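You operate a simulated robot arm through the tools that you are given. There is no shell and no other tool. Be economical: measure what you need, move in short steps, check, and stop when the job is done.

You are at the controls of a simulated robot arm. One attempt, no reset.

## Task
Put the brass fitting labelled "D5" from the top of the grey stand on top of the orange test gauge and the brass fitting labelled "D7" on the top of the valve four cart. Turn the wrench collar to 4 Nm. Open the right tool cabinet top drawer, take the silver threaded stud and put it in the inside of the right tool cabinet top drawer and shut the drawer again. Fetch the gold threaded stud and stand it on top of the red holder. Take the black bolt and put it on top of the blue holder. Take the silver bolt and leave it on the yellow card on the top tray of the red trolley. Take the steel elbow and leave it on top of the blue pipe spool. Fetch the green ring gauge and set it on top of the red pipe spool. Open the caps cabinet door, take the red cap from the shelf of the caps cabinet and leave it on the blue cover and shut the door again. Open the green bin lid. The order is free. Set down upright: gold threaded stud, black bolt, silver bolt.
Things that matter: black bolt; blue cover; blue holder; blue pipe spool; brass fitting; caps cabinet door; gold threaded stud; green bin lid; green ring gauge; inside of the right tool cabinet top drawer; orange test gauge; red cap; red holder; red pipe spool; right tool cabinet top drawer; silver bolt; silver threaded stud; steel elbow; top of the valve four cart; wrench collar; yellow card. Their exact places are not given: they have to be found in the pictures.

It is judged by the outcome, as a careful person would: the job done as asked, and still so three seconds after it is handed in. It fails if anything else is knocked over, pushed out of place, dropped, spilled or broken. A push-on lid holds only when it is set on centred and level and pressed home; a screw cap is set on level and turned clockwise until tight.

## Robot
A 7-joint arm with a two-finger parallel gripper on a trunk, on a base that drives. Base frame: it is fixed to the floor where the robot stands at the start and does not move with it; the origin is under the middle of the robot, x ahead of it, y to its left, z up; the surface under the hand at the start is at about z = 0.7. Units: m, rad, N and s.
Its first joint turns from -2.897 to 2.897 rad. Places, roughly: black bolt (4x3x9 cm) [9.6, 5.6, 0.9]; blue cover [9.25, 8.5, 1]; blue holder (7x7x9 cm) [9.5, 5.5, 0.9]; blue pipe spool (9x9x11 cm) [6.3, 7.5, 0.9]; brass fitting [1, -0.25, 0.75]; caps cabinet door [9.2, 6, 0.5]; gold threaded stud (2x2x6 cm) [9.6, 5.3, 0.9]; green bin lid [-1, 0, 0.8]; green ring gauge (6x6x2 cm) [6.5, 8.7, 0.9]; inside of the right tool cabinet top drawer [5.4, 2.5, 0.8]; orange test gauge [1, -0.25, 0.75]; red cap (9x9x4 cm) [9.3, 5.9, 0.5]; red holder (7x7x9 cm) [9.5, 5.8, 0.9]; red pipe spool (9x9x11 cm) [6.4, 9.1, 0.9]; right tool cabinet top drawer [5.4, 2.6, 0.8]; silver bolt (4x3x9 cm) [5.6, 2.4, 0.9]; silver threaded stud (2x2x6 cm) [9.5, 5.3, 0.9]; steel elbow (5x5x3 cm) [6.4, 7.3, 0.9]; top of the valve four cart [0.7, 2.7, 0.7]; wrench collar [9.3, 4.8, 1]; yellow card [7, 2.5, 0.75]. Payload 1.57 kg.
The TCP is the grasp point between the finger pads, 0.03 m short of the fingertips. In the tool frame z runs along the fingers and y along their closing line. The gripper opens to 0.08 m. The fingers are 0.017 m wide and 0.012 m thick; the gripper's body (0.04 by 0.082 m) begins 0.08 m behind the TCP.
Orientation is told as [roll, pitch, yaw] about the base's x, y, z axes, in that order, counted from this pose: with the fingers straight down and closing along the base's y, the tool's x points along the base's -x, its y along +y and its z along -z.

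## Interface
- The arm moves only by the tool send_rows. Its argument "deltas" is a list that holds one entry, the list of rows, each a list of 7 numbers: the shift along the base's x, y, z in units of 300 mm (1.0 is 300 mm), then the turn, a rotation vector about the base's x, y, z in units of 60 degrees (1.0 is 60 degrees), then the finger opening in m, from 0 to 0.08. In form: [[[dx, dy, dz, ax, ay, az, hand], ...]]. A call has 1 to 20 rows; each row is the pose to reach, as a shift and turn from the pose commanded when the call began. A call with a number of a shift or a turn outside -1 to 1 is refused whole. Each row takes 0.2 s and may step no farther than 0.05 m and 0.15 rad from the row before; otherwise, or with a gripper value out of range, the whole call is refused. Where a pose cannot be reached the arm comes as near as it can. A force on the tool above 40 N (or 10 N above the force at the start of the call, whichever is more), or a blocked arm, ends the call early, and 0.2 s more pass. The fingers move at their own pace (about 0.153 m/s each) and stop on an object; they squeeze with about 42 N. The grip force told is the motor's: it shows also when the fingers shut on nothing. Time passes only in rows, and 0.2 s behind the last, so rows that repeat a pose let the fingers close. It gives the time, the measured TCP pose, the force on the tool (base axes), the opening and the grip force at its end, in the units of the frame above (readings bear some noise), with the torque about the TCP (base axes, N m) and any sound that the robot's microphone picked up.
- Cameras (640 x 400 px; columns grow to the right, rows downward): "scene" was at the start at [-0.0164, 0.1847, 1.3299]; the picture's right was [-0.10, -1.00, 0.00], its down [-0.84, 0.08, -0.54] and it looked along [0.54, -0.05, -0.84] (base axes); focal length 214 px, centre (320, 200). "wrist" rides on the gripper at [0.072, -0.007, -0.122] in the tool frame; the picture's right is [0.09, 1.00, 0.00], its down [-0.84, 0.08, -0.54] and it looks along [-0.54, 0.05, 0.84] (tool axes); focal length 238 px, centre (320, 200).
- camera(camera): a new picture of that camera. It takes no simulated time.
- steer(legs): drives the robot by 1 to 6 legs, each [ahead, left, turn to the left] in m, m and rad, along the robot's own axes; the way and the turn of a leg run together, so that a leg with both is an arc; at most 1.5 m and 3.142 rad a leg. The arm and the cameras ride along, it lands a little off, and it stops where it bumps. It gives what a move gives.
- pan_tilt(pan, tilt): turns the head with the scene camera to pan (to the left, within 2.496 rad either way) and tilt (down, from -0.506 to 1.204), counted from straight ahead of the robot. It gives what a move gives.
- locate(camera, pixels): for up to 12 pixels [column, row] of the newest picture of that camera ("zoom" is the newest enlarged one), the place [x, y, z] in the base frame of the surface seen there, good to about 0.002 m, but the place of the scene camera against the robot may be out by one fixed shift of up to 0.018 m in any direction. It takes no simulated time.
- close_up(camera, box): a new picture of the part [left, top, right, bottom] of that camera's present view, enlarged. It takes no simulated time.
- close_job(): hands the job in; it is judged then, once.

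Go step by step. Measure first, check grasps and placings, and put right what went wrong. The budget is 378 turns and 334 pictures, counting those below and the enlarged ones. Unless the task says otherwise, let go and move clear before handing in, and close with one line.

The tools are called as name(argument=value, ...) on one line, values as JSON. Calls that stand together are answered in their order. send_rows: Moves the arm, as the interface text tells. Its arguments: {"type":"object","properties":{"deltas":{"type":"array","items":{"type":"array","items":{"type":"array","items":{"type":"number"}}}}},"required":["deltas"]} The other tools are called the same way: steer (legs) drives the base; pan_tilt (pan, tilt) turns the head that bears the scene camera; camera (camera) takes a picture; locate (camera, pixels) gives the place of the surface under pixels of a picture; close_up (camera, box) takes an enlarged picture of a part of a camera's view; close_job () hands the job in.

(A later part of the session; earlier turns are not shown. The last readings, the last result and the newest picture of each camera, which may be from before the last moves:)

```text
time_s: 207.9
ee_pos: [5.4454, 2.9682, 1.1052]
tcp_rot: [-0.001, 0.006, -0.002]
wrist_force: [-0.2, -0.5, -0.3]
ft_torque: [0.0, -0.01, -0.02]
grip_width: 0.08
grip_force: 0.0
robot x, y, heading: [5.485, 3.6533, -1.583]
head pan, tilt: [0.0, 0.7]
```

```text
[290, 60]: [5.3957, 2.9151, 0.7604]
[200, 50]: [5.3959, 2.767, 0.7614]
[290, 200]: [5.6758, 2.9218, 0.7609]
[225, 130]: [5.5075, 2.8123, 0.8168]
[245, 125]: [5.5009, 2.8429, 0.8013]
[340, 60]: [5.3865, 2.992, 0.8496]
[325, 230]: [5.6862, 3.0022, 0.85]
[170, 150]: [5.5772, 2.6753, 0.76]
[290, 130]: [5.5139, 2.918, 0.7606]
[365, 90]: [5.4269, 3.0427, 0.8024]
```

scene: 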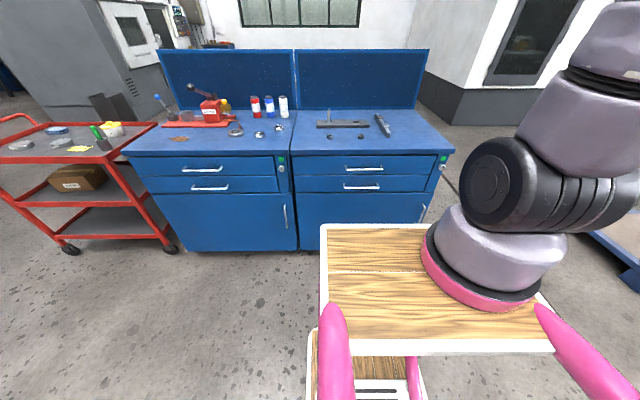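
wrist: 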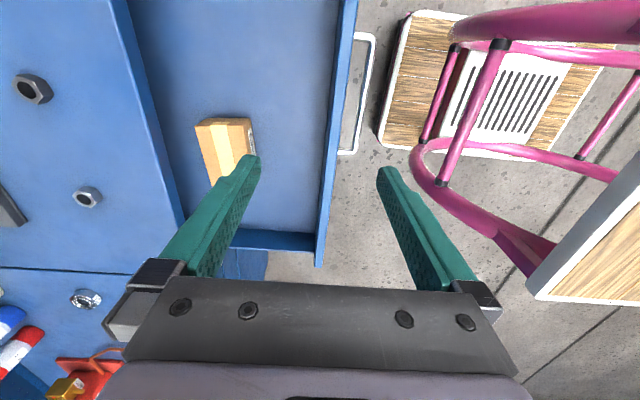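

Drawer floor z≈0.760; clear space around (5.39, 2.90) for the stud later. Now the silver bolt: raise the arm, restore yaw and move the base to the left cabinet's front.

send_rows(deltas=[[[0.1, 0, 0.1, 0, 0, -0.1, 0.08], [0.2, 0, 0.2, 0, 0, -0.2, 0.08], [0.3, 0, 0.3, 0, 0, -0.3, 0.08], [0.3, 0, 0.45, 0, 0, -0.42, 0.08], [0.3, 0, 0.55, 0, 0, -0.54, 0.08], [0.3, 0, 0.6, 0, 0, -0.66, 0.08], [0.3, 0, 0.6, 0, 0, -0.78, 0.08], [0.3, 0, 0.6, 0, 0, -0.9, 0.08]]])

send_rows(deltas=[[[0, 0, 0, 0, 0, -0.12, 0.08], [0, 0, 0, 0, 0, -0.24, 0.08], [0, 0, 0, 0, 0, -0.36, 0.08], [0, 0, 0, 0, 0, -0.48, 0.08], [0, 0, 0, 0, 0, -0.6, 0.08]]])

steer(legs=[[0, 0.63, 0], [0.35, 0, 0]])

camera(camera="wrist")

camera(camera="scene")

```text
time_s: 209.7
ee_pos: [5.5367, 2.9709, 1.2842]
tcp_rot: [0.0, 0.004, -0.946]
wrist_force: [-0.6, 0.0, 0.8]
ft_torque: [0.02, 0.0, -0.04]
grip_width: 0.0797
grip_force: 0.0
robot x, y, heading: [5.4814, 3.6525, -1.582]
head pan, tilt: [0.0, 0.7]
```

```text
time_s: 210.9
ee_pos: [5.5373, 2.9707, 1.2846]
tcp_rot: [0.001, 0.005, -1.573]
wrist_force: [-0.3, 0.7, -0.4]
ft_torque: [0.0, 0.0, 0.02]
grip_width: 0.0799
grip_force: 0.2
robot x, y, heading: [5.4846, 3.6521, -1.585]
head pan, tilt: [0.0, 0.7]
```

```text
time_s: 216.3
ee_pos: [6.1642, 2.6115, 1.2844]
tcp_rot: [0.0, 0.005, -1.566]
wrist_force: [0.0, -0.6, 0.1]
ft_torque: [-0.01, 0.0, -0.03]
grip_width: 0.0798
grip_force: 0.0
robot x, y, heading: [6.1087, 3.2913, -1.58]
head pan, tilt: [0.0, 0.7]
```

```text
271 pictures are left
```

wrist: 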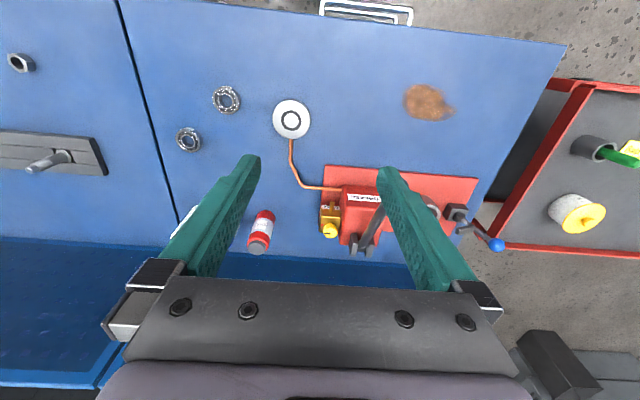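

```text
270 pictures are left
```

scene: 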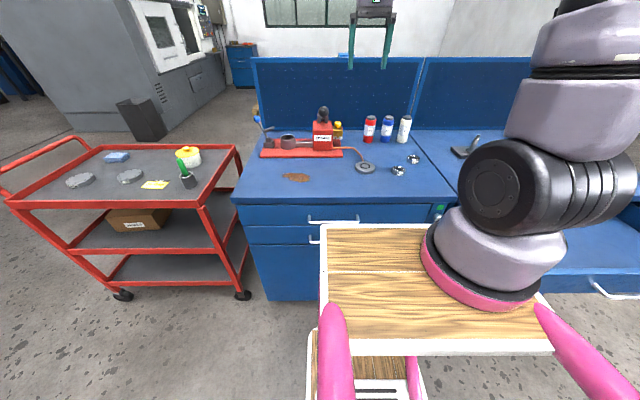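

send_rows(deltas=[[[-0.16, 0, 0, 0, 0, 0, 0.08], [-0.32, 0, 0, 0, 0, 0, 0.08], [-0.48, 0, 0, 0, 0, 0, 0.08], [-0.64, 0, 0, 0, 0, 0, 0.08], [-0.8, 0, 0, 0, 0, 0, 0.08], [-0.96, 0, 0, 0, 0, 0, 0.08]]])

send_rows(deltas=[[[-0.16, -0.08, 0, 0, 0, 0, 0.08], [-0.32, -0.16, 0, 0, 0, 0, 0.08], [-0.48, -0.24, 0, 0, 0, 0, 0.08], [-0.62, -0.32, 0, 0, 0, 0, 0.08], [-0.76, -0.4, -0.05, 0, 0, 0, 0.08], [-0.85, -0.45, -0.15, 0, 0, 0, 0.08], [-0.85, -0.45, -0.3, 0, 0, 0, 0.08]]])

camera(camera="wrist")

```text
time_s: 217.7
ee_pos: [5.8783, 2.6119, 1.2827]
tcp_rot: [0.001, 0.005, -1.567]
wrist_force: [0.4, -0.4, -0.3]
ft_torque: [0.02, 0.01, 0.01]
grip_width: 0.0802
grip_force: 0.0
robot x, y, heading: [6.1092, 3.2897, -1.575]
head pan, tilt: [0.0, 0.7]
```

```text
refused: row 1 steps farther than a row can; nothing moved
```

```text
269 pictures are left
```

wrist: 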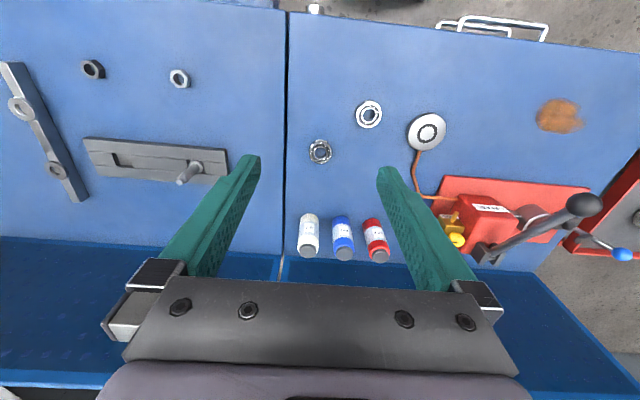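

send_rows(deltas=[[[-0.14, -0.06, 0, 0, 0, 0, 0.08], [-0.28, -0.12, 0, 0, 0, 0, 0.08], [-0.42, -0.18, 0, 0, 0, 0, 0.08], [-0.56, -0.24, 0, 0, 0, 0, 0.08], [-0.7, -0.3, -0.05, 0, 0, 0, 0.08], [-0.8, -0.36, -0.15, 0, 0, 0, 0.08], [-0.86, -0.4, -0.28, 0, 0, 0, 0.08], [-0.86, -0.4, -0.42, 0, 0, 0, 0.08]]])

camera(camera="wrist")

```text
time_s: 219.5
ee_pos: [5.618, 2.492, 1.1578]
tcp_rot: [-0.002, 0.003, -1.568]
wrist_force: [0.6, 0.3, 1.3]
ft_torque: [-0.02, -0.01, 0.02]
grip_width: 0.0799
grip_force: 0.1
robot x, y, heading: [6.1127, 3.294, -1.582]
head pan, tilt: [0.0, 0.7]
```

```text
268 pictures are left
```

wrist: 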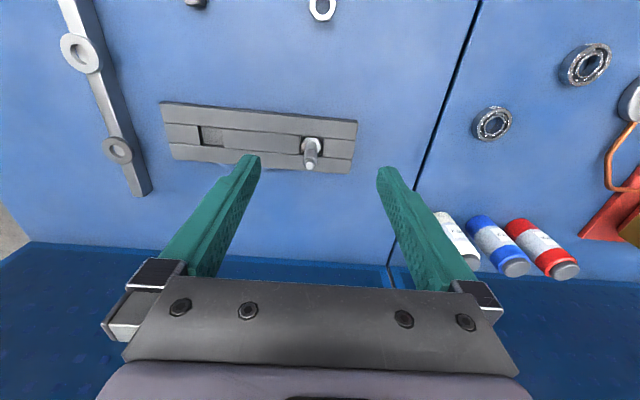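

close_up(camera="wrist", box=[260, 100, 388, 180])

locate(camera="wrist", pixels=[[309, 166], [311, 155], [311, 145], [303, 143], [320, 143], [312, 136], [340, 125], [340, 165], [345, 185]])

```text
5.00 times, centred on (324, 140) of wrist
```

zoom: 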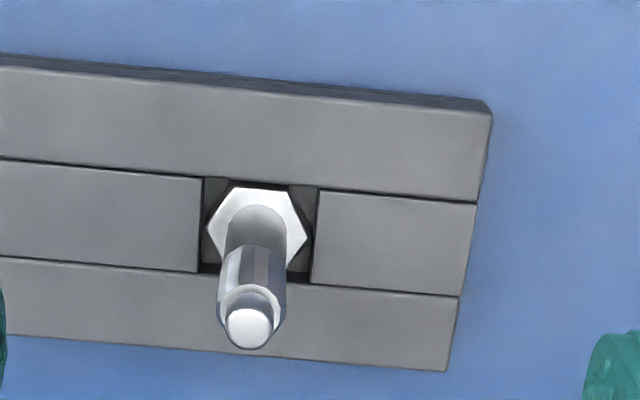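

```text
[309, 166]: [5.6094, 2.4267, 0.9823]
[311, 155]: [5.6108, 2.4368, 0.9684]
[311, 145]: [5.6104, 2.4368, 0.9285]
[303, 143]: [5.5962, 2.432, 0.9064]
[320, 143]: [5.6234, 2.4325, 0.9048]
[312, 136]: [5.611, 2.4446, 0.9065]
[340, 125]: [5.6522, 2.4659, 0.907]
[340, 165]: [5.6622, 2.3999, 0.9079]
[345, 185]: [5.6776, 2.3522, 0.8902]
```

Bolt axis ≈ (5.610, 2.4285), tip z 0.983, head at the plate level. Grasp the shank.

send_rows(deltas=[[[-0.027, -0.1, -0.1, 0, 0, 0, 0.06], [-0.027, -0.212, -0.2, 0, 0, 0, 0.06], [-0.027, -0.212, -0.35, 0, 0, 0, 0.06], [-0.027, -0.212, -0.5, 0, 0, 0, 0.06], [-0.027, -0.212, -0.62, 0, 0, 0, 0.06], [-0.027, -0.212, -0.693, 0, 0, 0, 0.06], [-0.027, -0.212, -0.693, 0, 0, 0, 0.02], [-0.027, -0.212, -0.693, 0, 0, 0, 0.0], [-0.027, -0.212, -0.693, 0, 0, 0, 0.0]]])

camera(camera="wrist")

```text
time_s: 221.5
ee_pos: [5.6101, 2.4295, 0.9487]
tcp_rot: [-0.001, 0.006, -1.566]
wrist_force: [0.4, 0.4, -0.1]
ft_torque: [0.03, -0.01, 0.01]
grip_width: 0.0189
grip_force: 33.7
robot x, y, heading: [6.1064, 3.2913, -1.578]
head pan, tilt: [0.0, 0.7]
```

```text
266 pictures are left
```

wrist: 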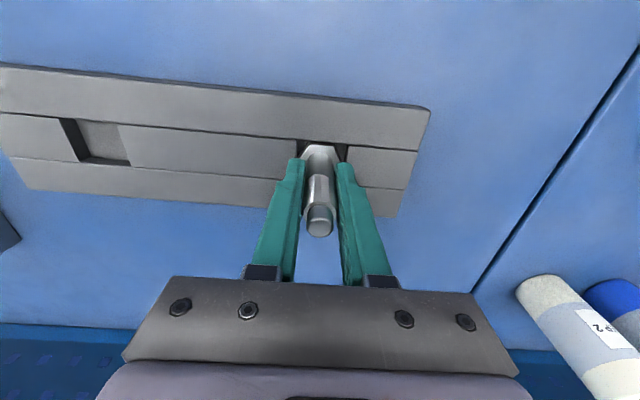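

Gripped (19 mm). Lift straight up and check.

send_rows(deltas=[[[0, 0, 0.05, 0, 0, 0, 0], [0, 0, 0.15, 0, 0, 0, 0], [0, 0, 0.3, 0, 0, 0, 0], [0, 0, 0.45, 0, 0, 0, 0], [0, 0, 0.6, 0, 0, 0, 0], [0, 0, 0.75, 0, 0, 0, 0], [0, 0, 0.9, 0, 0, 0, 0]]])

camera(camera="wrist")

```text
time_s: 223.1
ee_pos: [5.6104, 2.4276, 1.2196]
tcp_rot: [0.0, 0.005, -1.567]
wrist_force: [-0.5, -0.2, -3.0]
ft_torque: [0.02, 0.01, -0.02]
grip_width: 0.0191
grip_force: 33.2
robot x, y, heading: [6.1114, 3.2912, -1.578]
head pan, tilt: [0.0, 0.7]
```

```text
265 pictures are left
```

wrist: 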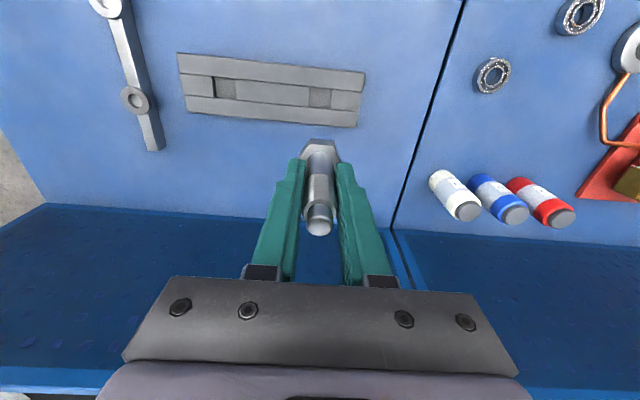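

locate(camera="wrist", pixels=[[318, 97], [330, 118], [228, 88], [200, 70]])

send_rows(deltas=[[[0.1, 0.1, 0.06, 0, 0, 0, 0], [0.2, 0.2, 0.12, 0, 0, 0, 0], [0.3, 0.3, 0.18, 0, 0, 0, 0], [0.4, 0.4, 0.24, 0, 0, 0, 0], [0.5, 0.5, 0.3, 0, 0, 0, 0], [0.6, 0.6, 0.3, 0, 0, 0, 0], [0.7, 0.7, 0.3, 0, 0, 0, 0], [0.8, 0.8, 0.3, 0, 0, 0, 0], [0.9, 0.85, 0.3, 0, 0, 0, 0]]])

steer(legs=[[0, 0.95, 0]])

camera(camera="wrist")

```text
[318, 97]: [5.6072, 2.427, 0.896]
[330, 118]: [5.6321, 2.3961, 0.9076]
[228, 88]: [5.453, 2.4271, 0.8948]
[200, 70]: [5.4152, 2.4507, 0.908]
```

```text
time_s: 225.1
ee_pos: [5.882, 2.6837, 1.3086]
tcp_rot: [0.001, 0.004, -1.569]
wrist_force: [-0.4, -1.0, -2.7]
ft_torque: [0.05, -0.02, 0.01]
grip_width: 0.019
grip_force: 32.7
robot x, y, heading: [6.1139, 3.2919, -1.583]
head pan, tilt: [0.0, 0.7]
```

```text
time_s: 230.1
ee_pos: [6.8358, 2.6771, 1.3104]
tcp_rot: [-0.002, 0.005, -1.563]
wrist_force: [0.4, 0.5, -3.1]
ft_torque: [0.01, 0.01, 0.01]
grip_width: 0.0191
grip_force: 33.0
robot x, y, heading: [7.0633, 3.2846, -1.574]
head pan, tilt: [0.0, 0.7]
```

```text
264 pictures are left
```

wrist: 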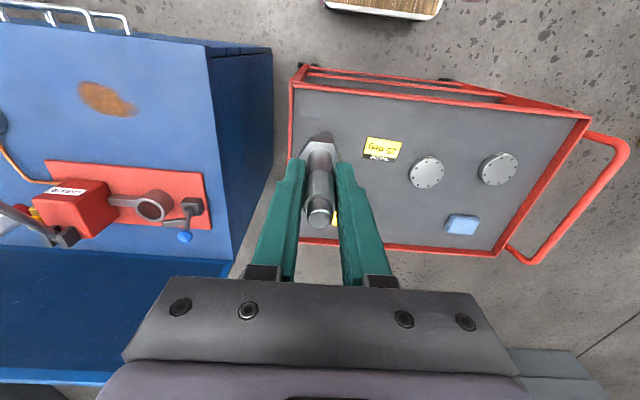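

locate(camera="wrist", pixels=[[383, 146], [366, 138], [400, 143], [364, 156], [397, 161], [413, 172], [327, 135], [383, 157]])

close_up(camera="wrist", box=[290, 100, 450, 200])

```text
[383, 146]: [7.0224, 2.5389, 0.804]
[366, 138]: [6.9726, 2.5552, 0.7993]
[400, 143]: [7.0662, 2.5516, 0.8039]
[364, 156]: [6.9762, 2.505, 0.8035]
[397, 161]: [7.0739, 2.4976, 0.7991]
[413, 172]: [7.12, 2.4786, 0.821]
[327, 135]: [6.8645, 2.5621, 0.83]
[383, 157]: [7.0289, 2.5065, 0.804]
```

```text
4.00 times, centred on (370, 150) of wrist
```

zoom: 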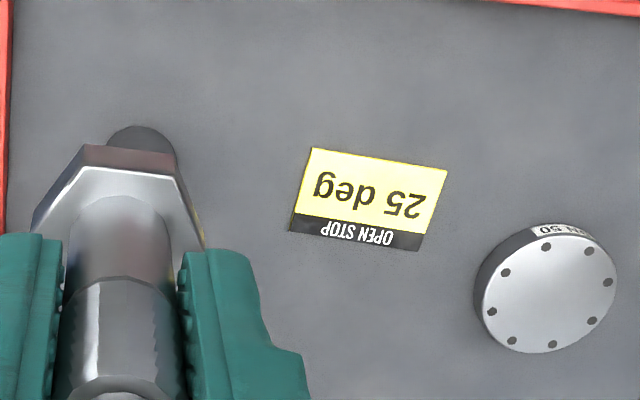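

Card "25 deg" centre ≈ (7.023, 2.528), z 0.804. Moving over it and lowering.

send_rows(deltas=[[[0.12, -0.09, 0, 0, 0, 0, 0], [0.24, -0.18, 0, 0, 0, 0, 0], [0.36, -0.27, -0.03, 0, 0, 0, 0], [0.48, -0.36, -0.07, 0, 0, 0, 0], [0.58, -0.45, -0.15, 0, 0, 0, 0], [0.623, -0.497, -0.28, 0, 0, 0, 0], [0.623, -0.497, -0.42, 0, 0, 0, 0], [0.623, -0.497, -0.56, 0, 0, 0, 0], [0.623, -0.497, -0.7, 0, 0, 0, 0], [0.623, -0.497, -0.85, 0, 0, 0, 0], [0.623, -0.497, -1.0, 0, 0, 0, 0]]])

send_rows(deltas=[[[0, 0, -0.12, 0, 0, 0, 0], [0, 0, -0.24, 0, 0, 0, 0], [0, 0, -0.36, 0, 0, 0, 0], [0, 0, -0.44, 0, 0, 0, 0], [0, 0, -0.48, 0, 0, 0, 0]]])

camera(camera="wrist")

close_up(camera="scene", box=[200, 50, 440, 200])

```text
time_s: 232.5
ee_pos: [7.0202, 2.5269, 1.0085]
tcp_rot: [0.0, 0.004, -1.564]
wrist_force: [0.4, 1.4, -1.4]
ft_torque: [-0.03, -0.04, 0.0]
grip_width: 0.0192
grip_force: 32.9
robot x, y, heading: [7.0654, 3.2891, -1.574]
head pan, tilt: [0.0, 0.7]
```

```text
time_s: 233.7
ee_pos: [7.0221, 2.5273, 0.8665]
tcp_rot: [0.0, 0.003, -1.563]
wrist_force: [2.4, 5.1, 24.5]
ft_torque: [0.21, -0.39, 0.06]
grip_width: 0.0194
grip_force: 33.4
robot x, y, heading: [7.0619, 3.2891, -1.574]
head pan, tilt: [0.0, 0.7]
```

```text
262 pictures are left
```

wrist: 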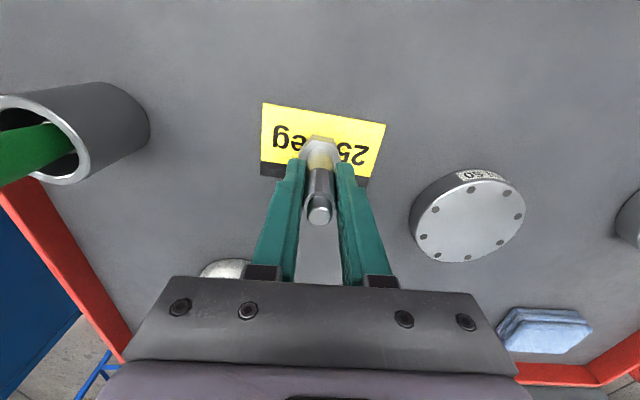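

```text
2.67 times, centred on (320, 125) of scene
```

zoom: 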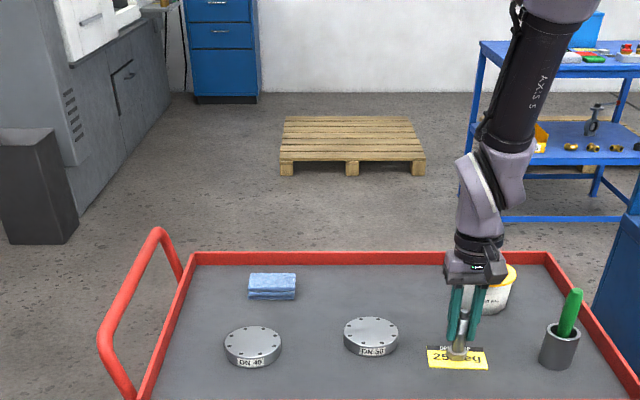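

Standing on the card with 24 N contact. Ease and release, then rise.

send_rows(deltas=[[[0, 0, 0.006, 0, 0, 0, 0], [0, 0, 0.008, 0, 0, 0, 0], [0, 0, 0.008, 0, 0, 0, 0.03], [0, 0, 0.008, 0, 0, 0, 0.05], [0, 0, 0.03, 0, 0, 0, 0.05], [0, 0, 0.15, 0, 0, 0, 0.05], [0, 0, 0.3, 0, 0, 0, 0.05], [0, 0, 0.45, 0, 0, 0, 0.05], [0, 0, 0.6, 0, 0, 0, 0.05]]])

camera(camera="wrist")

```text
time_s: 235.7
ee_pos: [7.0207, 2.5286, 1.0443]
tcp_rot: [0.001, 0.005, -1.564]
wrist_force: [0.0, 0.2, -0.8]
ft_torque: [0.03, 0.01, 0.01]
grip_width: 0.05
grip_force: 0.1
robot x, y, heading: [7.0631, 3.2869, -1.577]
head pan, tilt: [0.0, 0.7]
```

```text
260 pictures are left
```

wrist: 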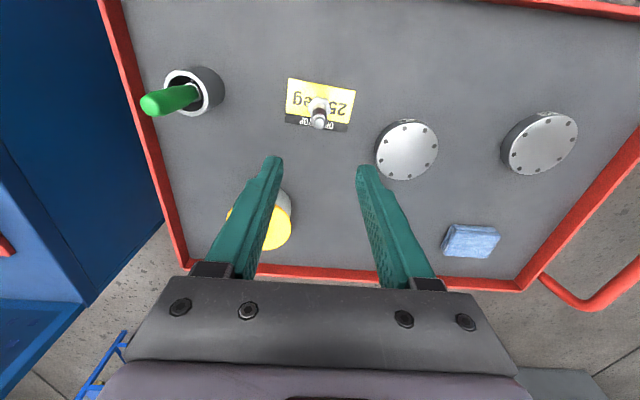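

Silver bolt stands on the card. Retract and turn toward the next area.

send_rows(deltas=[[[0, 0.03, 0.15, 0, 0, 0, 0.06], [0, 0.08, 0.3, 0, 0, 0, 0.06], [0, 0.16, 0.44, 0, 0, 0, 0.06], [-0.05, 0.26, 0.56, 0, 0, 0, 0.06], [-0.1, 0.36, 0.68, 0, 0, 0, 0.06], [-0.15, 0.42, 0.8, 0, 0, 0, 0.06], [-0.2, 0.45, 0.95, 0, 0, 0, 0.06]]])

steer(legs=[[-0.5, 0, 0], [0, 0, 2.0]])

pan_tilt(pan=0.3, tilt=0.4)

camera(camera="scene")

```text
time_s: 237.3
ee_pos: [6.962, 2.6627, 1.3306]
tcp_rot: [0.0, 0.004, -1.564]
wrist_force: [-0.1, 0.3, -0.3]
ft_torque: [0.06, 0.05, -0.02]
grip_width: 0.06
grip_force: 0.1
robot x, y, heading: [7.0595, 3.2866, -1.573]
head pan, tilt: [0.0, 0.7]
```

```text
time_s: 245.0
ee_pos: [7.6728, 3.9514, 1.3315]
tcp_rot: [0.0, 0.006, 0.434]
wrist_force: [0.3, -0.4, 0.1]
ft_torque: [0.02, 0.01, 0.03]
grip_width: 0.06
grip_force: 0.2
robot x, y, heading: [7.0631, 3.7844, 0.423]
head pan, tilt: [0.0, 0.7]
```

```text
time_s: 245.8
ee_pos: [7.6726, 3.9511, 1.3306]
tcp_rot: [0.001, 0.006, 0.432]
wrist_force: [0.3, 0.7, -0.1]
ft_torque: [-0.01, 0.02, 0.05]
grip_width: 0.0601
grip_force: 0.1
robot x, y, heading: [7.0624, 3.7854, 0.422]
head pan, tilt: [0.3, 0.4]
```

```text
259 pictures are left
```

scene: 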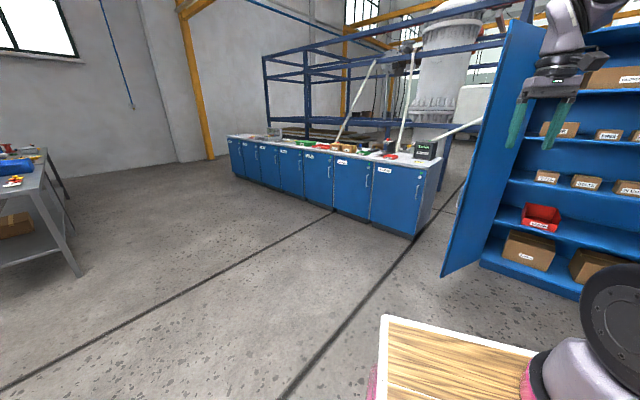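

close_up(camera="scene", box=[220, 110, 460, 250])

locate(camera="scene", pixels=[[440, 165], [415, 235], [230, 140], [232, 175], [333, 208], [425, 150], [290, 185], [330, 150], [370, 185], [443, 275]])

```text
2.67 times, centred on (340, 180) of scene
```

zoom: 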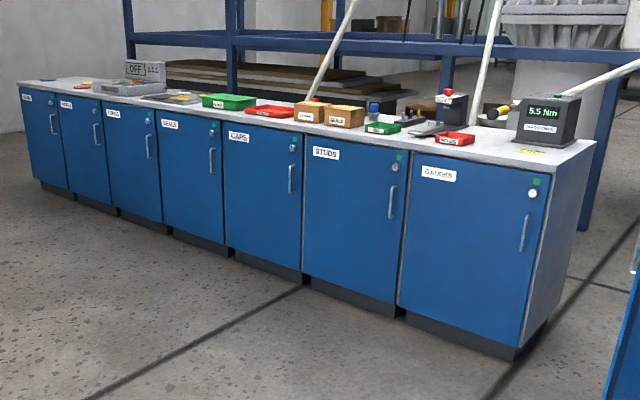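

```text
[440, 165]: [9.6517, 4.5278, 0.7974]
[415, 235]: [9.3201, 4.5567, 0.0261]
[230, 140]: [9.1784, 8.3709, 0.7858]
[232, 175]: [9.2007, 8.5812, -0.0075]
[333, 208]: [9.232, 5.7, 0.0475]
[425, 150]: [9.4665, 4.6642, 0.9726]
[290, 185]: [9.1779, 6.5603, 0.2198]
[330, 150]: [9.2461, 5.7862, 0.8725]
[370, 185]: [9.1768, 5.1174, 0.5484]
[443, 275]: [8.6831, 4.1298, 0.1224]
```

Row of blue cabinets at x≥9.18; the CAPS door is at y≈5.7–6.3, the torque display near y≈4.66. Drive to (8.3, 5.3) facing +x.

steer(legs=[[0, 0, 0.48], [1.3, 0, 0], [0.65, 0, 0], [0, 0, -0.9]])

pan_tilt(pan=0.0, tilt=0.55)

camera(camera="scene")

camera(camera="wrist")

```text
time_s: 259.2
ee_pos: [8.8991, 5.1925, 1.3309]
tcp_rot: [0.0, 0.005, -0.009]
wrist_force: [0.4, 1.0, 0.5]
ft_torque: [-0.02, -0.01, 0.02]
grip_width: 0.0601
grip_force: 0.1
robot x, y, heading: [8.2838, 5.2997, -0.025]
head pan, tilt: [0.3, 0.4]
```

```text
time_s: 260.0
ee_pos: [8.8991, 5.1929, 1.3305]
tcp_rot: [0.001, 0.006, -0.01]
wrist_force: [0.0, 1.1, 0.2]
ft_torque: [-0.03, -0.02, 0.01]
grip_width: 0.06
grip_force: 0.1
robot x, y, heading: [8.2772, 5.3034, -0.025]
head pan, tilt: [0.0, 0.55]
```

```text
257 pictures are left
```

scene: 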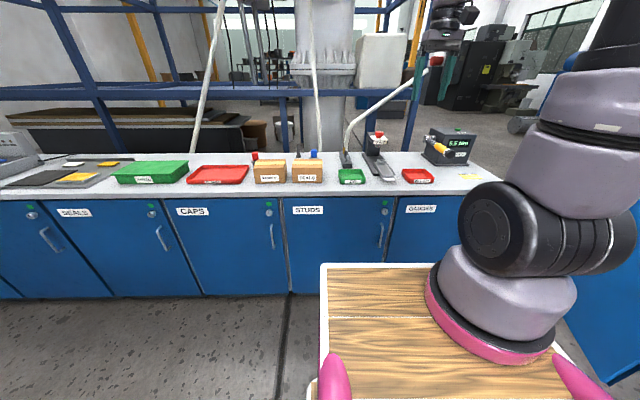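

```text
256 pictures are left
```

wrist: 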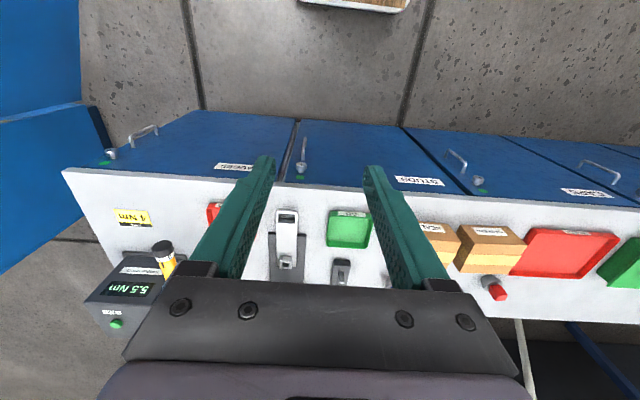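

close_up(camera="scene", box=[230, 110, 500, 270])

close_up(camera="scene", box=[90, 130, 340, 290])

locate(camera="scene", pixels=[[255, 157], [314, 155], [298, 155], [345, 160], [378, 140], [440, 150], [270, 233], [178, 205], [268, 200], [285, 200], [215, 180], [225, 160]])

```text
2.37 times, centred on (365, 190) of scene
```

zoom: 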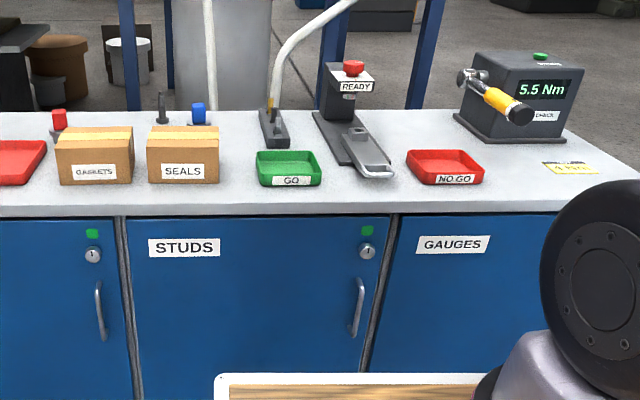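

```text
2.50 times, centred on (215, 210) of scene
```

zoom: 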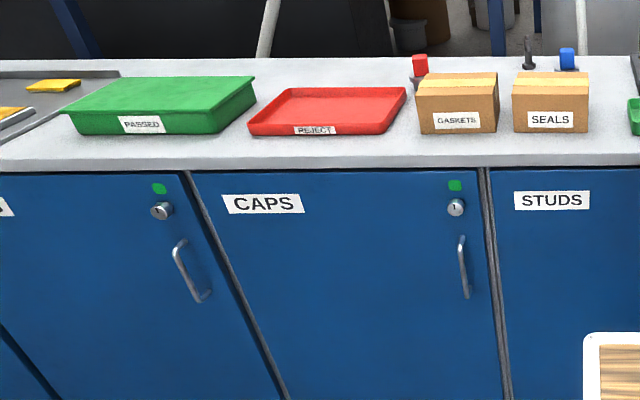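

```text
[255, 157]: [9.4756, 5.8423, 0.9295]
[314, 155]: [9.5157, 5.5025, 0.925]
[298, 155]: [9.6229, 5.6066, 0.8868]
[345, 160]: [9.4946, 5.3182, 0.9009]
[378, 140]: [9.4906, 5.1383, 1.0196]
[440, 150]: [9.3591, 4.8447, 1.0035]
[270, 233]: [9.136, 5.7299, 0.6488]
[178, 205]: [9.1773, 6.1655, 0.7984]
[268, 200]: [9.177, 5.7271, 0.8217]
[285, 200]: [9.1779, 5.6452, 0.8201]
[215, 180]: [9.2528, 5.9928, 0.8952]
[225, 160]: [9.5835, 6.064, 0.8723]
```

Move closer to the counter and look from above.

steer(legs=[[0.37, 0.1, 0.025]])

camera(camera="wrist")

```text
time_s: 262.5
ee_pos: [9.2767, 5.3077, 1.3311]
tcp_rot: [-0.003, 0.006, 0.018]
wrist_force: [-0.5, -0.9, 0.7]
ft_torque: [0.02, -0.02, -0.02]
grip_width: 0.06
grip_force: 0.1
robot x, y, heading: [8.6516, 5.404, 0.011]
head pan, tilt: [0.0, 0.55]
```

```text
253 pictures are left
```

wrist: 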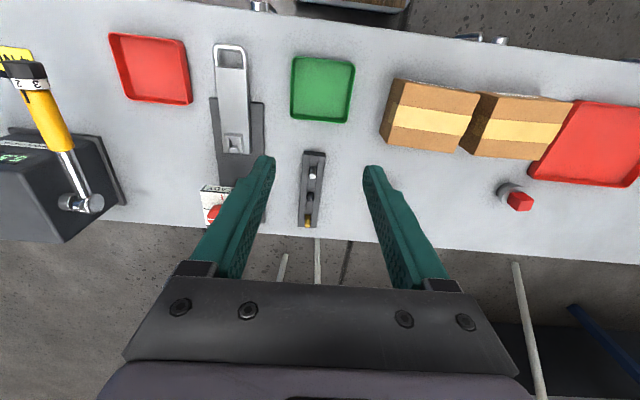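

close_up(camera="wrist", box=[290, 140, 350, 235])

close_up(camera="wrist", box=[0, 40, 140, 240])

locate(camera="wrist", pixels=[[312, 172], [308, 222], [310, 205], [304, 160], [320, 160], [311, 155], [321, 215], [520, 200], [516, 188]])

```text
4.21 times, centred on (320, 188) of wrist
```

zoom: 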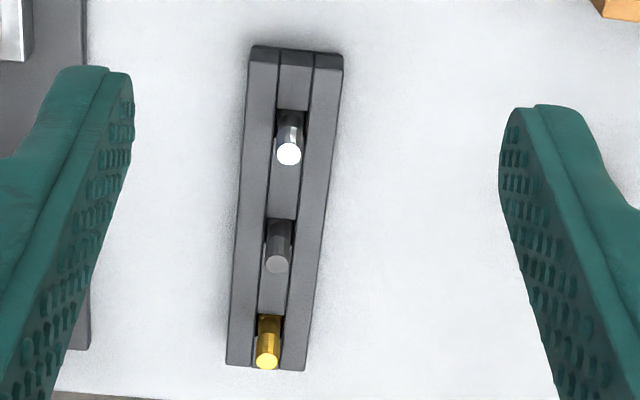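

```text
2.00 times, centred on (70, 140) of wrist
```

zoom: 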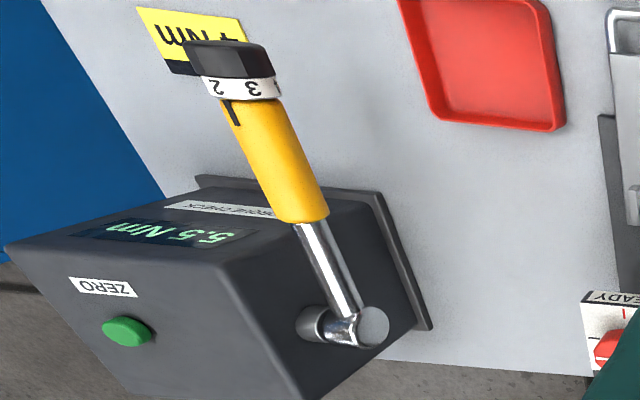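

```text
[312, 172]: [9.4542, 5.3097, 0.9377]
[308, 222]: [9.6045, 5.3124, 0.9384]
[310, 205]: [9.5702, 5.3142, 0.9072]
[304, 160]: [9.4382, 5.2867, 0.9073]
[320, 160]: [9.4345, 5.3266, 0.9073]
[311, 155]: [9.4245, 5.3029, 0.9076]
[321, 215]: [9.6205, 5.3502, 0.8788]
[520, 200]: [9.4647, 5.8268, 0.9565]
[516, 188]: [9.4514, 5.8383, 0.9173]
```

Rack holds silver (9.454, 5.310), a dark one, and gold (9.604, 5.312). Moving above gold for accurate view.

send_rows(deltas=[[[0.12, 0, -0.09, 0, 0, 0, 0.05], [0.24, 0, -0.18, 0, 0, 0, 0.05], [0.36, 0, -0.27, 0, 0, 0, 0.05], [0.48, 0.01, -0.36, 0, 0, 0, 0.05], [0.6, 0.01, -0.45, 0, 0, 0, 0.05], [0.72, 0.01, -0.54, 0, 0, 0, 0.05], [0.84, 0.01, -0.63, 0, 0, 0, 0.05], [0.94, 0.01, -0.72, 0, 0, 0, 0.05], [0.97, 0.01, -0.8, 0, 0, 0, 0.05]]])

camera(camera="wrist")

```text
time_s: 264.5
ee_pos: [9.5674, 5.3118, 1.0904]
tcp_rot: [0.0, 0.003, 0.018]
wrist_force: [-0.7, 0.0, 0.2]
ft_torque: [0.0, -0.05, 0.02]
grip_width: 0.0501
grip_force: 0.0
robot x, y, heading: [8.6488, 5.3967, 0.007]
head pan, tilt: [0.0, 0.55]
```

```text
250 pictures are left
```

wrist: 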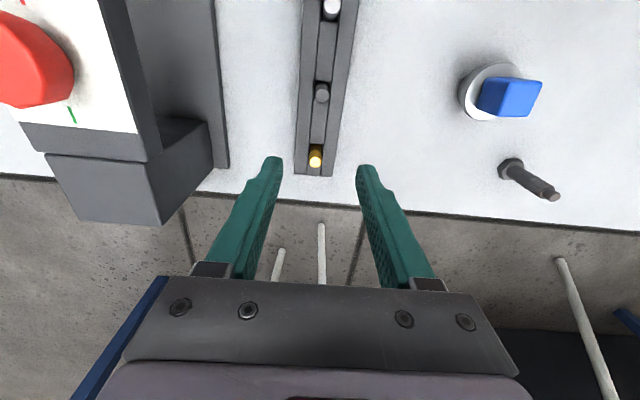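

close_up(camera="wrist", box=[290, 130, 354, 180])

locate(camera="wrist", pixels=[[315, 162], [315, 152], [309, 158], [322, 157], [321, 94], [331, 5], [510, 95], [490, 90], [551, 196], [510, 168], [300, 172], [332, 173]])

close_up(camera="wrist", box=[440, 50, 600, 220])

```text
8.00 times, centred on (322, 155) of wrist
```

zoom: 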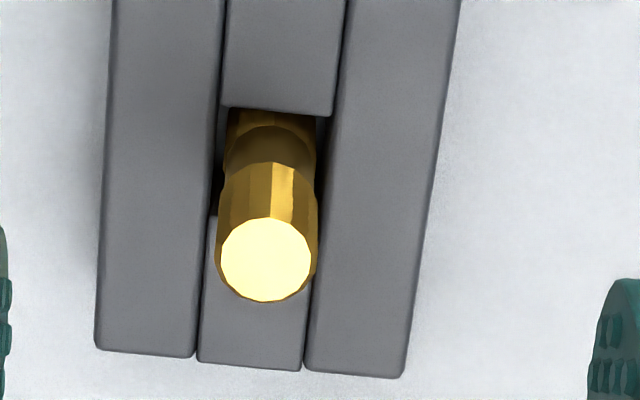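

```text
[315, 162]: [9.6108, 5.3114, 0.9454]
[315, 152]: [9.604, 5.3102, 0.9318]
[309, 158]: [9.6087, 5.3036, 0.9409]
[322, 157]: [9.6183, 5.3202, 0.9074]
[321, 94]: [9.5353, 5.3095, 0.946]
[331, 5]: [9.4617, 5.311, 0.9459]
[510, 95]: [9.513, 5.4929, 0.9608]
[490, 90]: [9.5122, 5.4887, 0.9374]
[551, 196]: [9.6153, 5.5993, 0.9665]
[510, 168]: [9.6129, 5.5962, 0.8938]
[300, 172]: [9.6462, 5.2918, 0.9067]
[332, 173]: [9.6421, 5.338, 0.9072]
```

```text
2.35 times, centred on (520, 135) of wrist
```

zoom: 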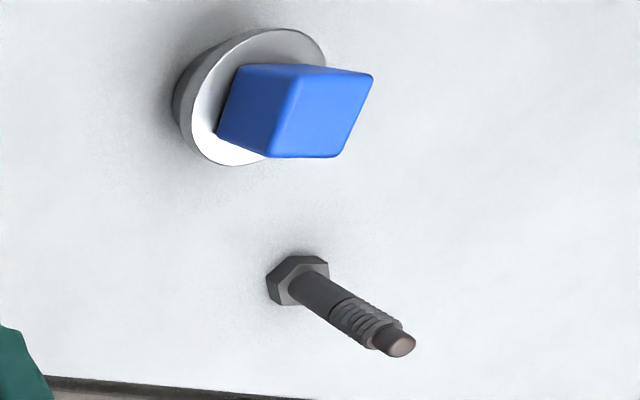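

Gold top centre (9.611, 5.311, 0.9455). Grasp with TCP z 0.943.

send_rows(deltas=[[[0.1, -0.002, -0.1, 0, 0, 0, 0.05], [0.145, -0.003, -0.22, 0, 0, 0, 0.05], [0.145, -0.003, -0.34, 0, 0, 0, 0.05], [0.145, -0.003, -0.44, 0, 0, 0, 0.05], [0.145, -0.003, -0.49, 0, 0, 0, 0.05], [0.145, -0.003, -0.49, 0, 0, 0, 0.02], [0.145, -0.003, -0.49, 0, 0, 0, 0.0], [0.145, -0.003, -0.49, 0, 0, 0, 0.0]]])

send_rows(deltas=[[[0, 0, 0.05, 0, 0, 0, 0], [0, 0, 0.15, 0, 0, 0, 0], [0, 0, 0.3, 0, 0, 0, 0], [0, 0, 0.45, 0, 0, 0, 0], [-0.1, 0, 0.55, 0, 0, 0, 0]]])

camera(camera="wrist")

```text
time_s: 266.3
ee_pos: [9.61, 5.309, 0.9434]
tcp_rot: [0.0, 0.006, 0.018]
wrist_force: [0.6, -0.4, 0.4]
ft_torque: [-0.03, -0.03, 0.0]
grip_width: 0.0144
grip_force: 30.4
robot x, y, heading: [8.6496, 5.403, 0.005]
head pan, tilt: [0.0, 0.55]
```

```text
time_s: 267.5
ee_pos: [9.58, 5.3095, 1.1084]
tcp_rot: [-0.002, 0.005, 0.016]
wrist_force: [-0.1, -0.6, -1.5]
ft_torque: [-0.03, 0.04, -0.01]
grip_width: 0.0145
grip_force: 30.9
robot x, y, heading: [8.6525, 5.4023, 0.01]
head pan, tilt: [0.0, 0.55]
```

```text
247 pictures are left
```

wrist: 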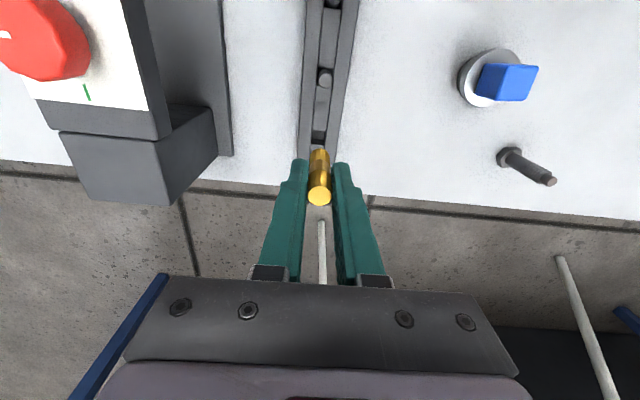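

Gold stud held. Moving over the red holder for a look.

send_rows(deltas=[[[-0.05, 0.14, 0.1, 0, 0, 0, 0], [-0.1, 0.28, 0.15, 0, 0, 0, 0], [-0.15, 0.42, 0.15, 0, 0, 0, 0], [-0.2, 0.56, 0.15, 0, 0, 0, 0], [-0.25, 0.7, 0.15, 0, 0, 0, 0], [-0.3, 0.84, 0.15, 0, 0, 0, 0], [-0.35, 0.98, 0.15, 0, 0, 0, 0]]])

send_rows(deltas=[[[-0.05, 0.14, 0, 0, 0, 0, 0], [-0.1, 0.28, 0, 0, 0, 0, 0], [-0.1, 0.42, 0, 0, 0, 0, 0], [-0.1, 0.56, 0, 0, 0, 0, 0]]])

camera(camera="wrist")

```text
refused: row 1 steps farther than a row can; nothing moved
```

```text
time_s: 268.5
ee_pos: [9.5503, 5.4774, 1.1094]
tcp_rot: [0.0, 0.005, 0.015]
wrist_force: [-0.3, -1.2, -1.2]
ft_torque: [0.1, -0.01, 0.01]
grip_width: 0.0145
grip_force: 30.7
robot x, y, heading: [8.6496, 5.4026, 0.006]
head pan, tilt: [0.0, 0.55]
```

```text
246 pictures are left
```

wrist: 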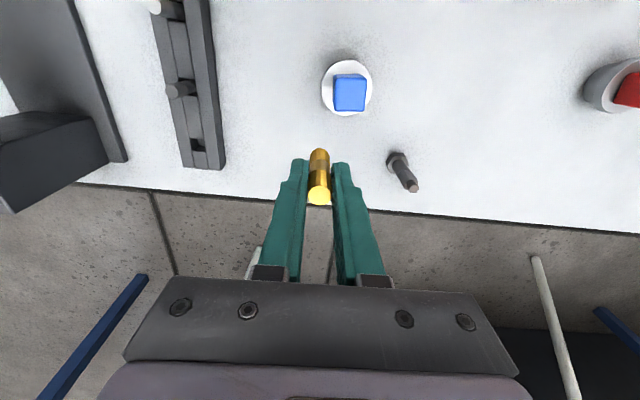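

locate(camera="wrist", pixels=[[350, 93], [335, 76], [365, 76], [335, 108], [365, 109], [413, 188], [396, 160], [385, 155]])

send_rows(deltas=[[[-0.05, 0.14, 0.05, 0, 0, 0, 0], [-0.1, 0.28, 0.1, 0, 0, 0, 0], [-0.15, 0.42, 0.1, 0, 0, 0, 0], [-0.2, 0.56, 0.1, 0, 0, 0, 0], [-0.25, 0.7, 0.1, 0, 0, 0, 0], [-0.3, 0.84, 0.1, 0, 0, 0, 0], [-0.35, 0.97, 0.1, 0, 0, 0, 0], [-0.36, 1.0, 0.1, 0, 0, 0, 0]]])

camera(camera="wrist")

```text
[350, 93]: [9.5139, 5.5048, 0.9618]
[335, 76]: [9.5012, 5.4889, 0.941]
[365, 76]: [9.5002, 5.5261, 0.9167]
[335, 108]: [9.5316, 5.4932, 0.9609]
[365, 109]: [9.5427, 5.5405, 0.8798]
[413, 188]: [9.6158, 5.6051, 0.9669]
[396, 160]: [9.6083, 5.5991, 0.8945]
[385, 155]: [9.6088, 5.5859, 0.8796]
```

```text
time_s: 270.3
ee_pos: [9.4407, 5.7773, 1.1387]
tcp_rot: [0.001, 0.005, 0.018]
wrist_force: [0.1, -0.4, -1.0]
ft_torque: [0.02, 0.0, -0.02]
grip_width: 0.0145
grip_force: 30.8
robot x, y, heading: [8.6545, 5.3973, 0.01]
head pan, tilt: [0.0, 0.55]
```

```text
245 pictures are left
```

wrist: 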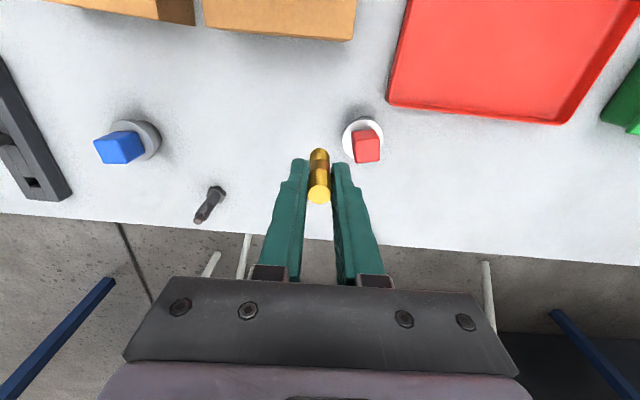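

close_up(camera="wrist", box=[330, 105, 410, 175])

locate(camera="zoom", pixels=[[290, 325], [210, 265], [225, 360], [385, 250], [400, 350], [300, 260], [300, 400], [300, 210]])

```text
5.71 times, centred on (370, 140) of wrist
```

zoom: 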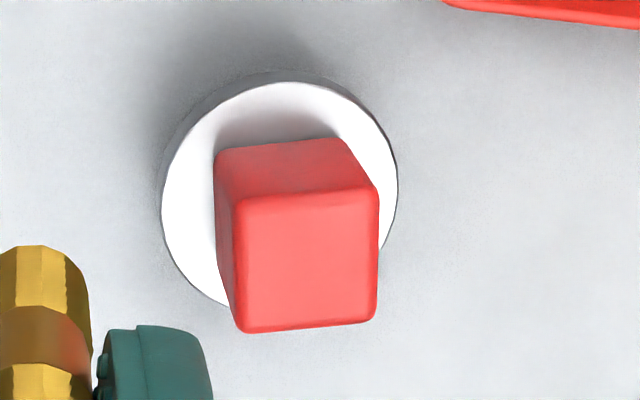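

```text
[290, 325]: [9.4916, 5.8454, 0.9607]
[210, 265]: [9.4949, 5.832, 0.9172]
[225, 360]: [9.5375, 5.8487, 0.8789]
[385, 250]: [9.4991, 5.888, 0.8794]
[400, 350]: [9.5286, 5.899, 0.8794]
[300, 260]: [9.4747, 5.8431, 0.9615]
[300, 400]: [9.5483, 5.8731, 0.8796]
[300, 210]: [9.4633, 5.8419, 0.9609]
```

Red holder top centre ≈ (9.475, 5.845), z 0.9615, 3 cm square. Lower the gold stud onto it.

send_rows(deltas=[[[0.06, 0.12, 0, 0, 0, 0, 0], [0.115, 0.227, 0, 0, 0, 0, 0], [0.115, 0.227, -0.12, 0, 0, 0, 0], [0.115, 0.227, -0.24, 0, 0, 0, 0], [0.115, 0.227, -0.33, 0, 0, 0, 0], [0.115, 0.227, -0.37, 0, 0, 0, 0], [0.115, 0.227, -0.385, 0, 0, 0, 0]]])

camera(camera="wrist")

```text
time_s: 271.9
ee_pos: [9.4759, 5.8454, 1.0237]
tcp_rot: [-0.002, 0.004, 0.017]
wrist_force: [-0.5, -0.4, -1.3]
ft_torque: [0.0, -0.01, -0.02]
grip_width: 0.0145
grip_force: 31.0
out of reach, approached as far as the arm can: row 2
robot x, y, heading: [8.6489, 5.3994, 0.006]
head pan, tilt: [0.0, 0.55]
```

```text
243 pictures are left
```

wrist: 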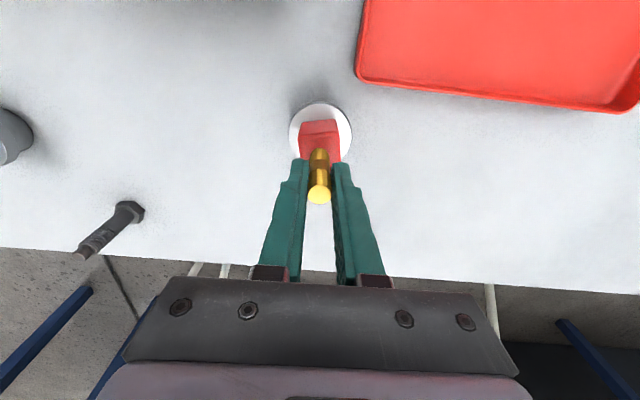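

send_rows(deltas=[[[0, 0, -0.005, 0, 0, 0, 0], [0, 0, -0.01, 0, 0, 0, 0], [0, 0, -0.015, 0, 0, 0, 0], [0, 0, -0.02, 0, 0, 0, 0]]])

close_up(camera="scene", box=[200, 110, 320, 190])

```text
time_s: 272.9
ee_pos: [9.4766, 5.845, 1.0194]
tcp_rot: [0.004, 0.002, 0.021]
wrist_force: [3.1, 0.9, 24.3]
ft_torque: [0.1, -0.23, 0.04]
grip_width: 0.0144
grip_force: 30.4
robot x, y, heading: [8.6544, 5.4025, 0.003]
head pan, tilt: [0.0, 0.55]
```

```text
5.00 times, centred on (260, 150) of scene
```

zoom: 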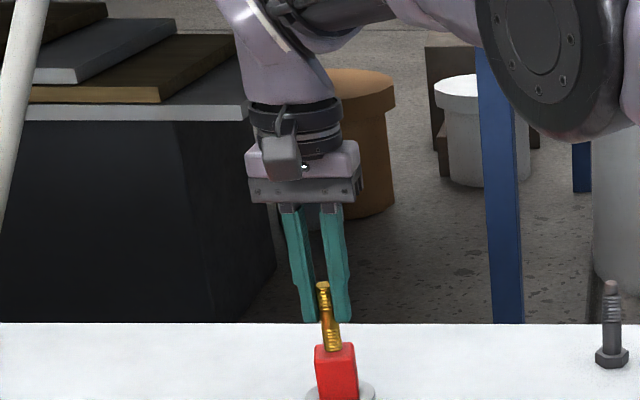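

Contact at z 1.019; stud is centred. Ease and release.

send_rows(deltas=[[[0, 0, 0.008, 0, 0, 0, 0], [0, 0, 0.01, 0, 0, 0, 0], [0, 0, 0.01, 0, 0, 0, 0.02], [0, 0, 0.01, 0, 0, 0, 0.03], [0, 0, 0.01, 0, 0, 0, 0.04], [0, 0, 0.04, 0, 0, 0, 0.04], [0, 0, 0.15, 0, 0, 0, 0.04], [0, 0, 0.3, 0, 0, 0, 0.04], [0, 0, 0.42, 0, 0, 0, 0.04]]])

camera(camera="wrist")

close_up(camera="scene", box=[200, 110, 320, 190])

```text
time_s: 274.9
ee_pos: [9.4678, 5.8485, 1.1402]
tcp_rot: [-0.003, 0.007, 0.015]
wrist_force: [0.6, -0.8, -1.8]
ft_torque: [0.03, 0.05, 0.0]
grip_width: 0.0404
grip_force: 0.1
out of reach, approached as far as the arm can: row 9
robot x, y, heading: [8.6483, 5.3994, 0.005]
head pan, tilt: [0.0, 0.55]
```

```text
241 pictures are left
```

wrist: 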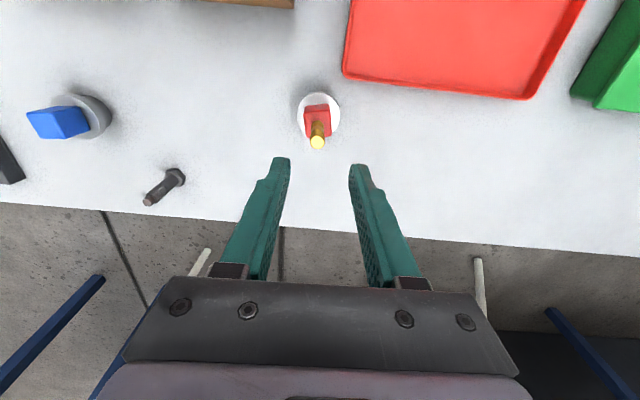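

```text
5.00 times, centred on (260, 150) of scene
```

zoom: 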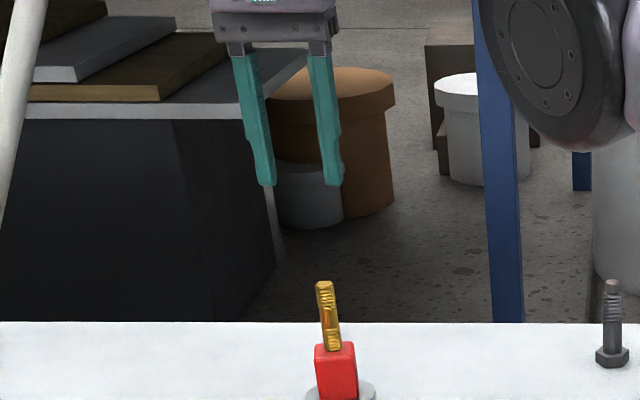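

Gold stud stands on the red holder. Next the black bolt.

send_rows(deltas=[[[0.05, -0.14, 0, 0, 0, 0, 0.05], [0.1, -0.28, 0, 0, 0, 0, 0.05], [0.15, -0.42, 0, 0, 0, 0, 0.05], [0.2, -0.56, 0, 0, 0, 0, 0.05], [0.26, -0.7, -0.03, 0, 0, 0, 0.05], [0.32, -0.83, -0.05, 0, 0, 0, 0.05], [0.32, -0.83, -0.05, 0, 0, 0, 0.05]]])

camera(camera="wrist")

```text
time_s: 276.5
ee_pos: [9.5624, 5.5979, 1.1255]
tcp_rot: [-0.001, 0.004, 0.018]
wrist_force: [-0.6, -0.3, -0.8]
ft_torque: [-0.03, -0.02, 0.04]
grip_width: 0.05
grip_force: 0.1
robot x, y, heading: [8.6496, 5.4028, 0.007]
head pan, tilt: [0.0, 0.55]
```

```text
239 pictures are left
```

wrist: 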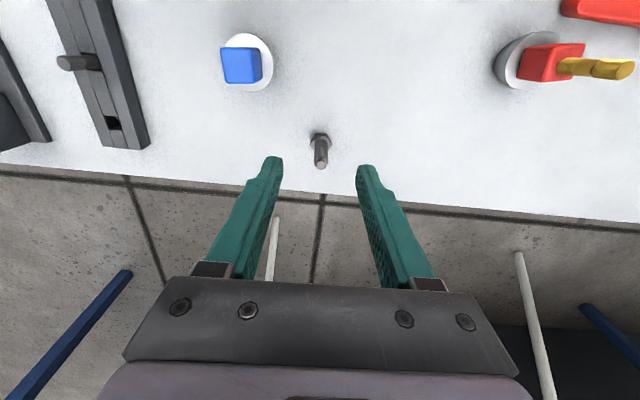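

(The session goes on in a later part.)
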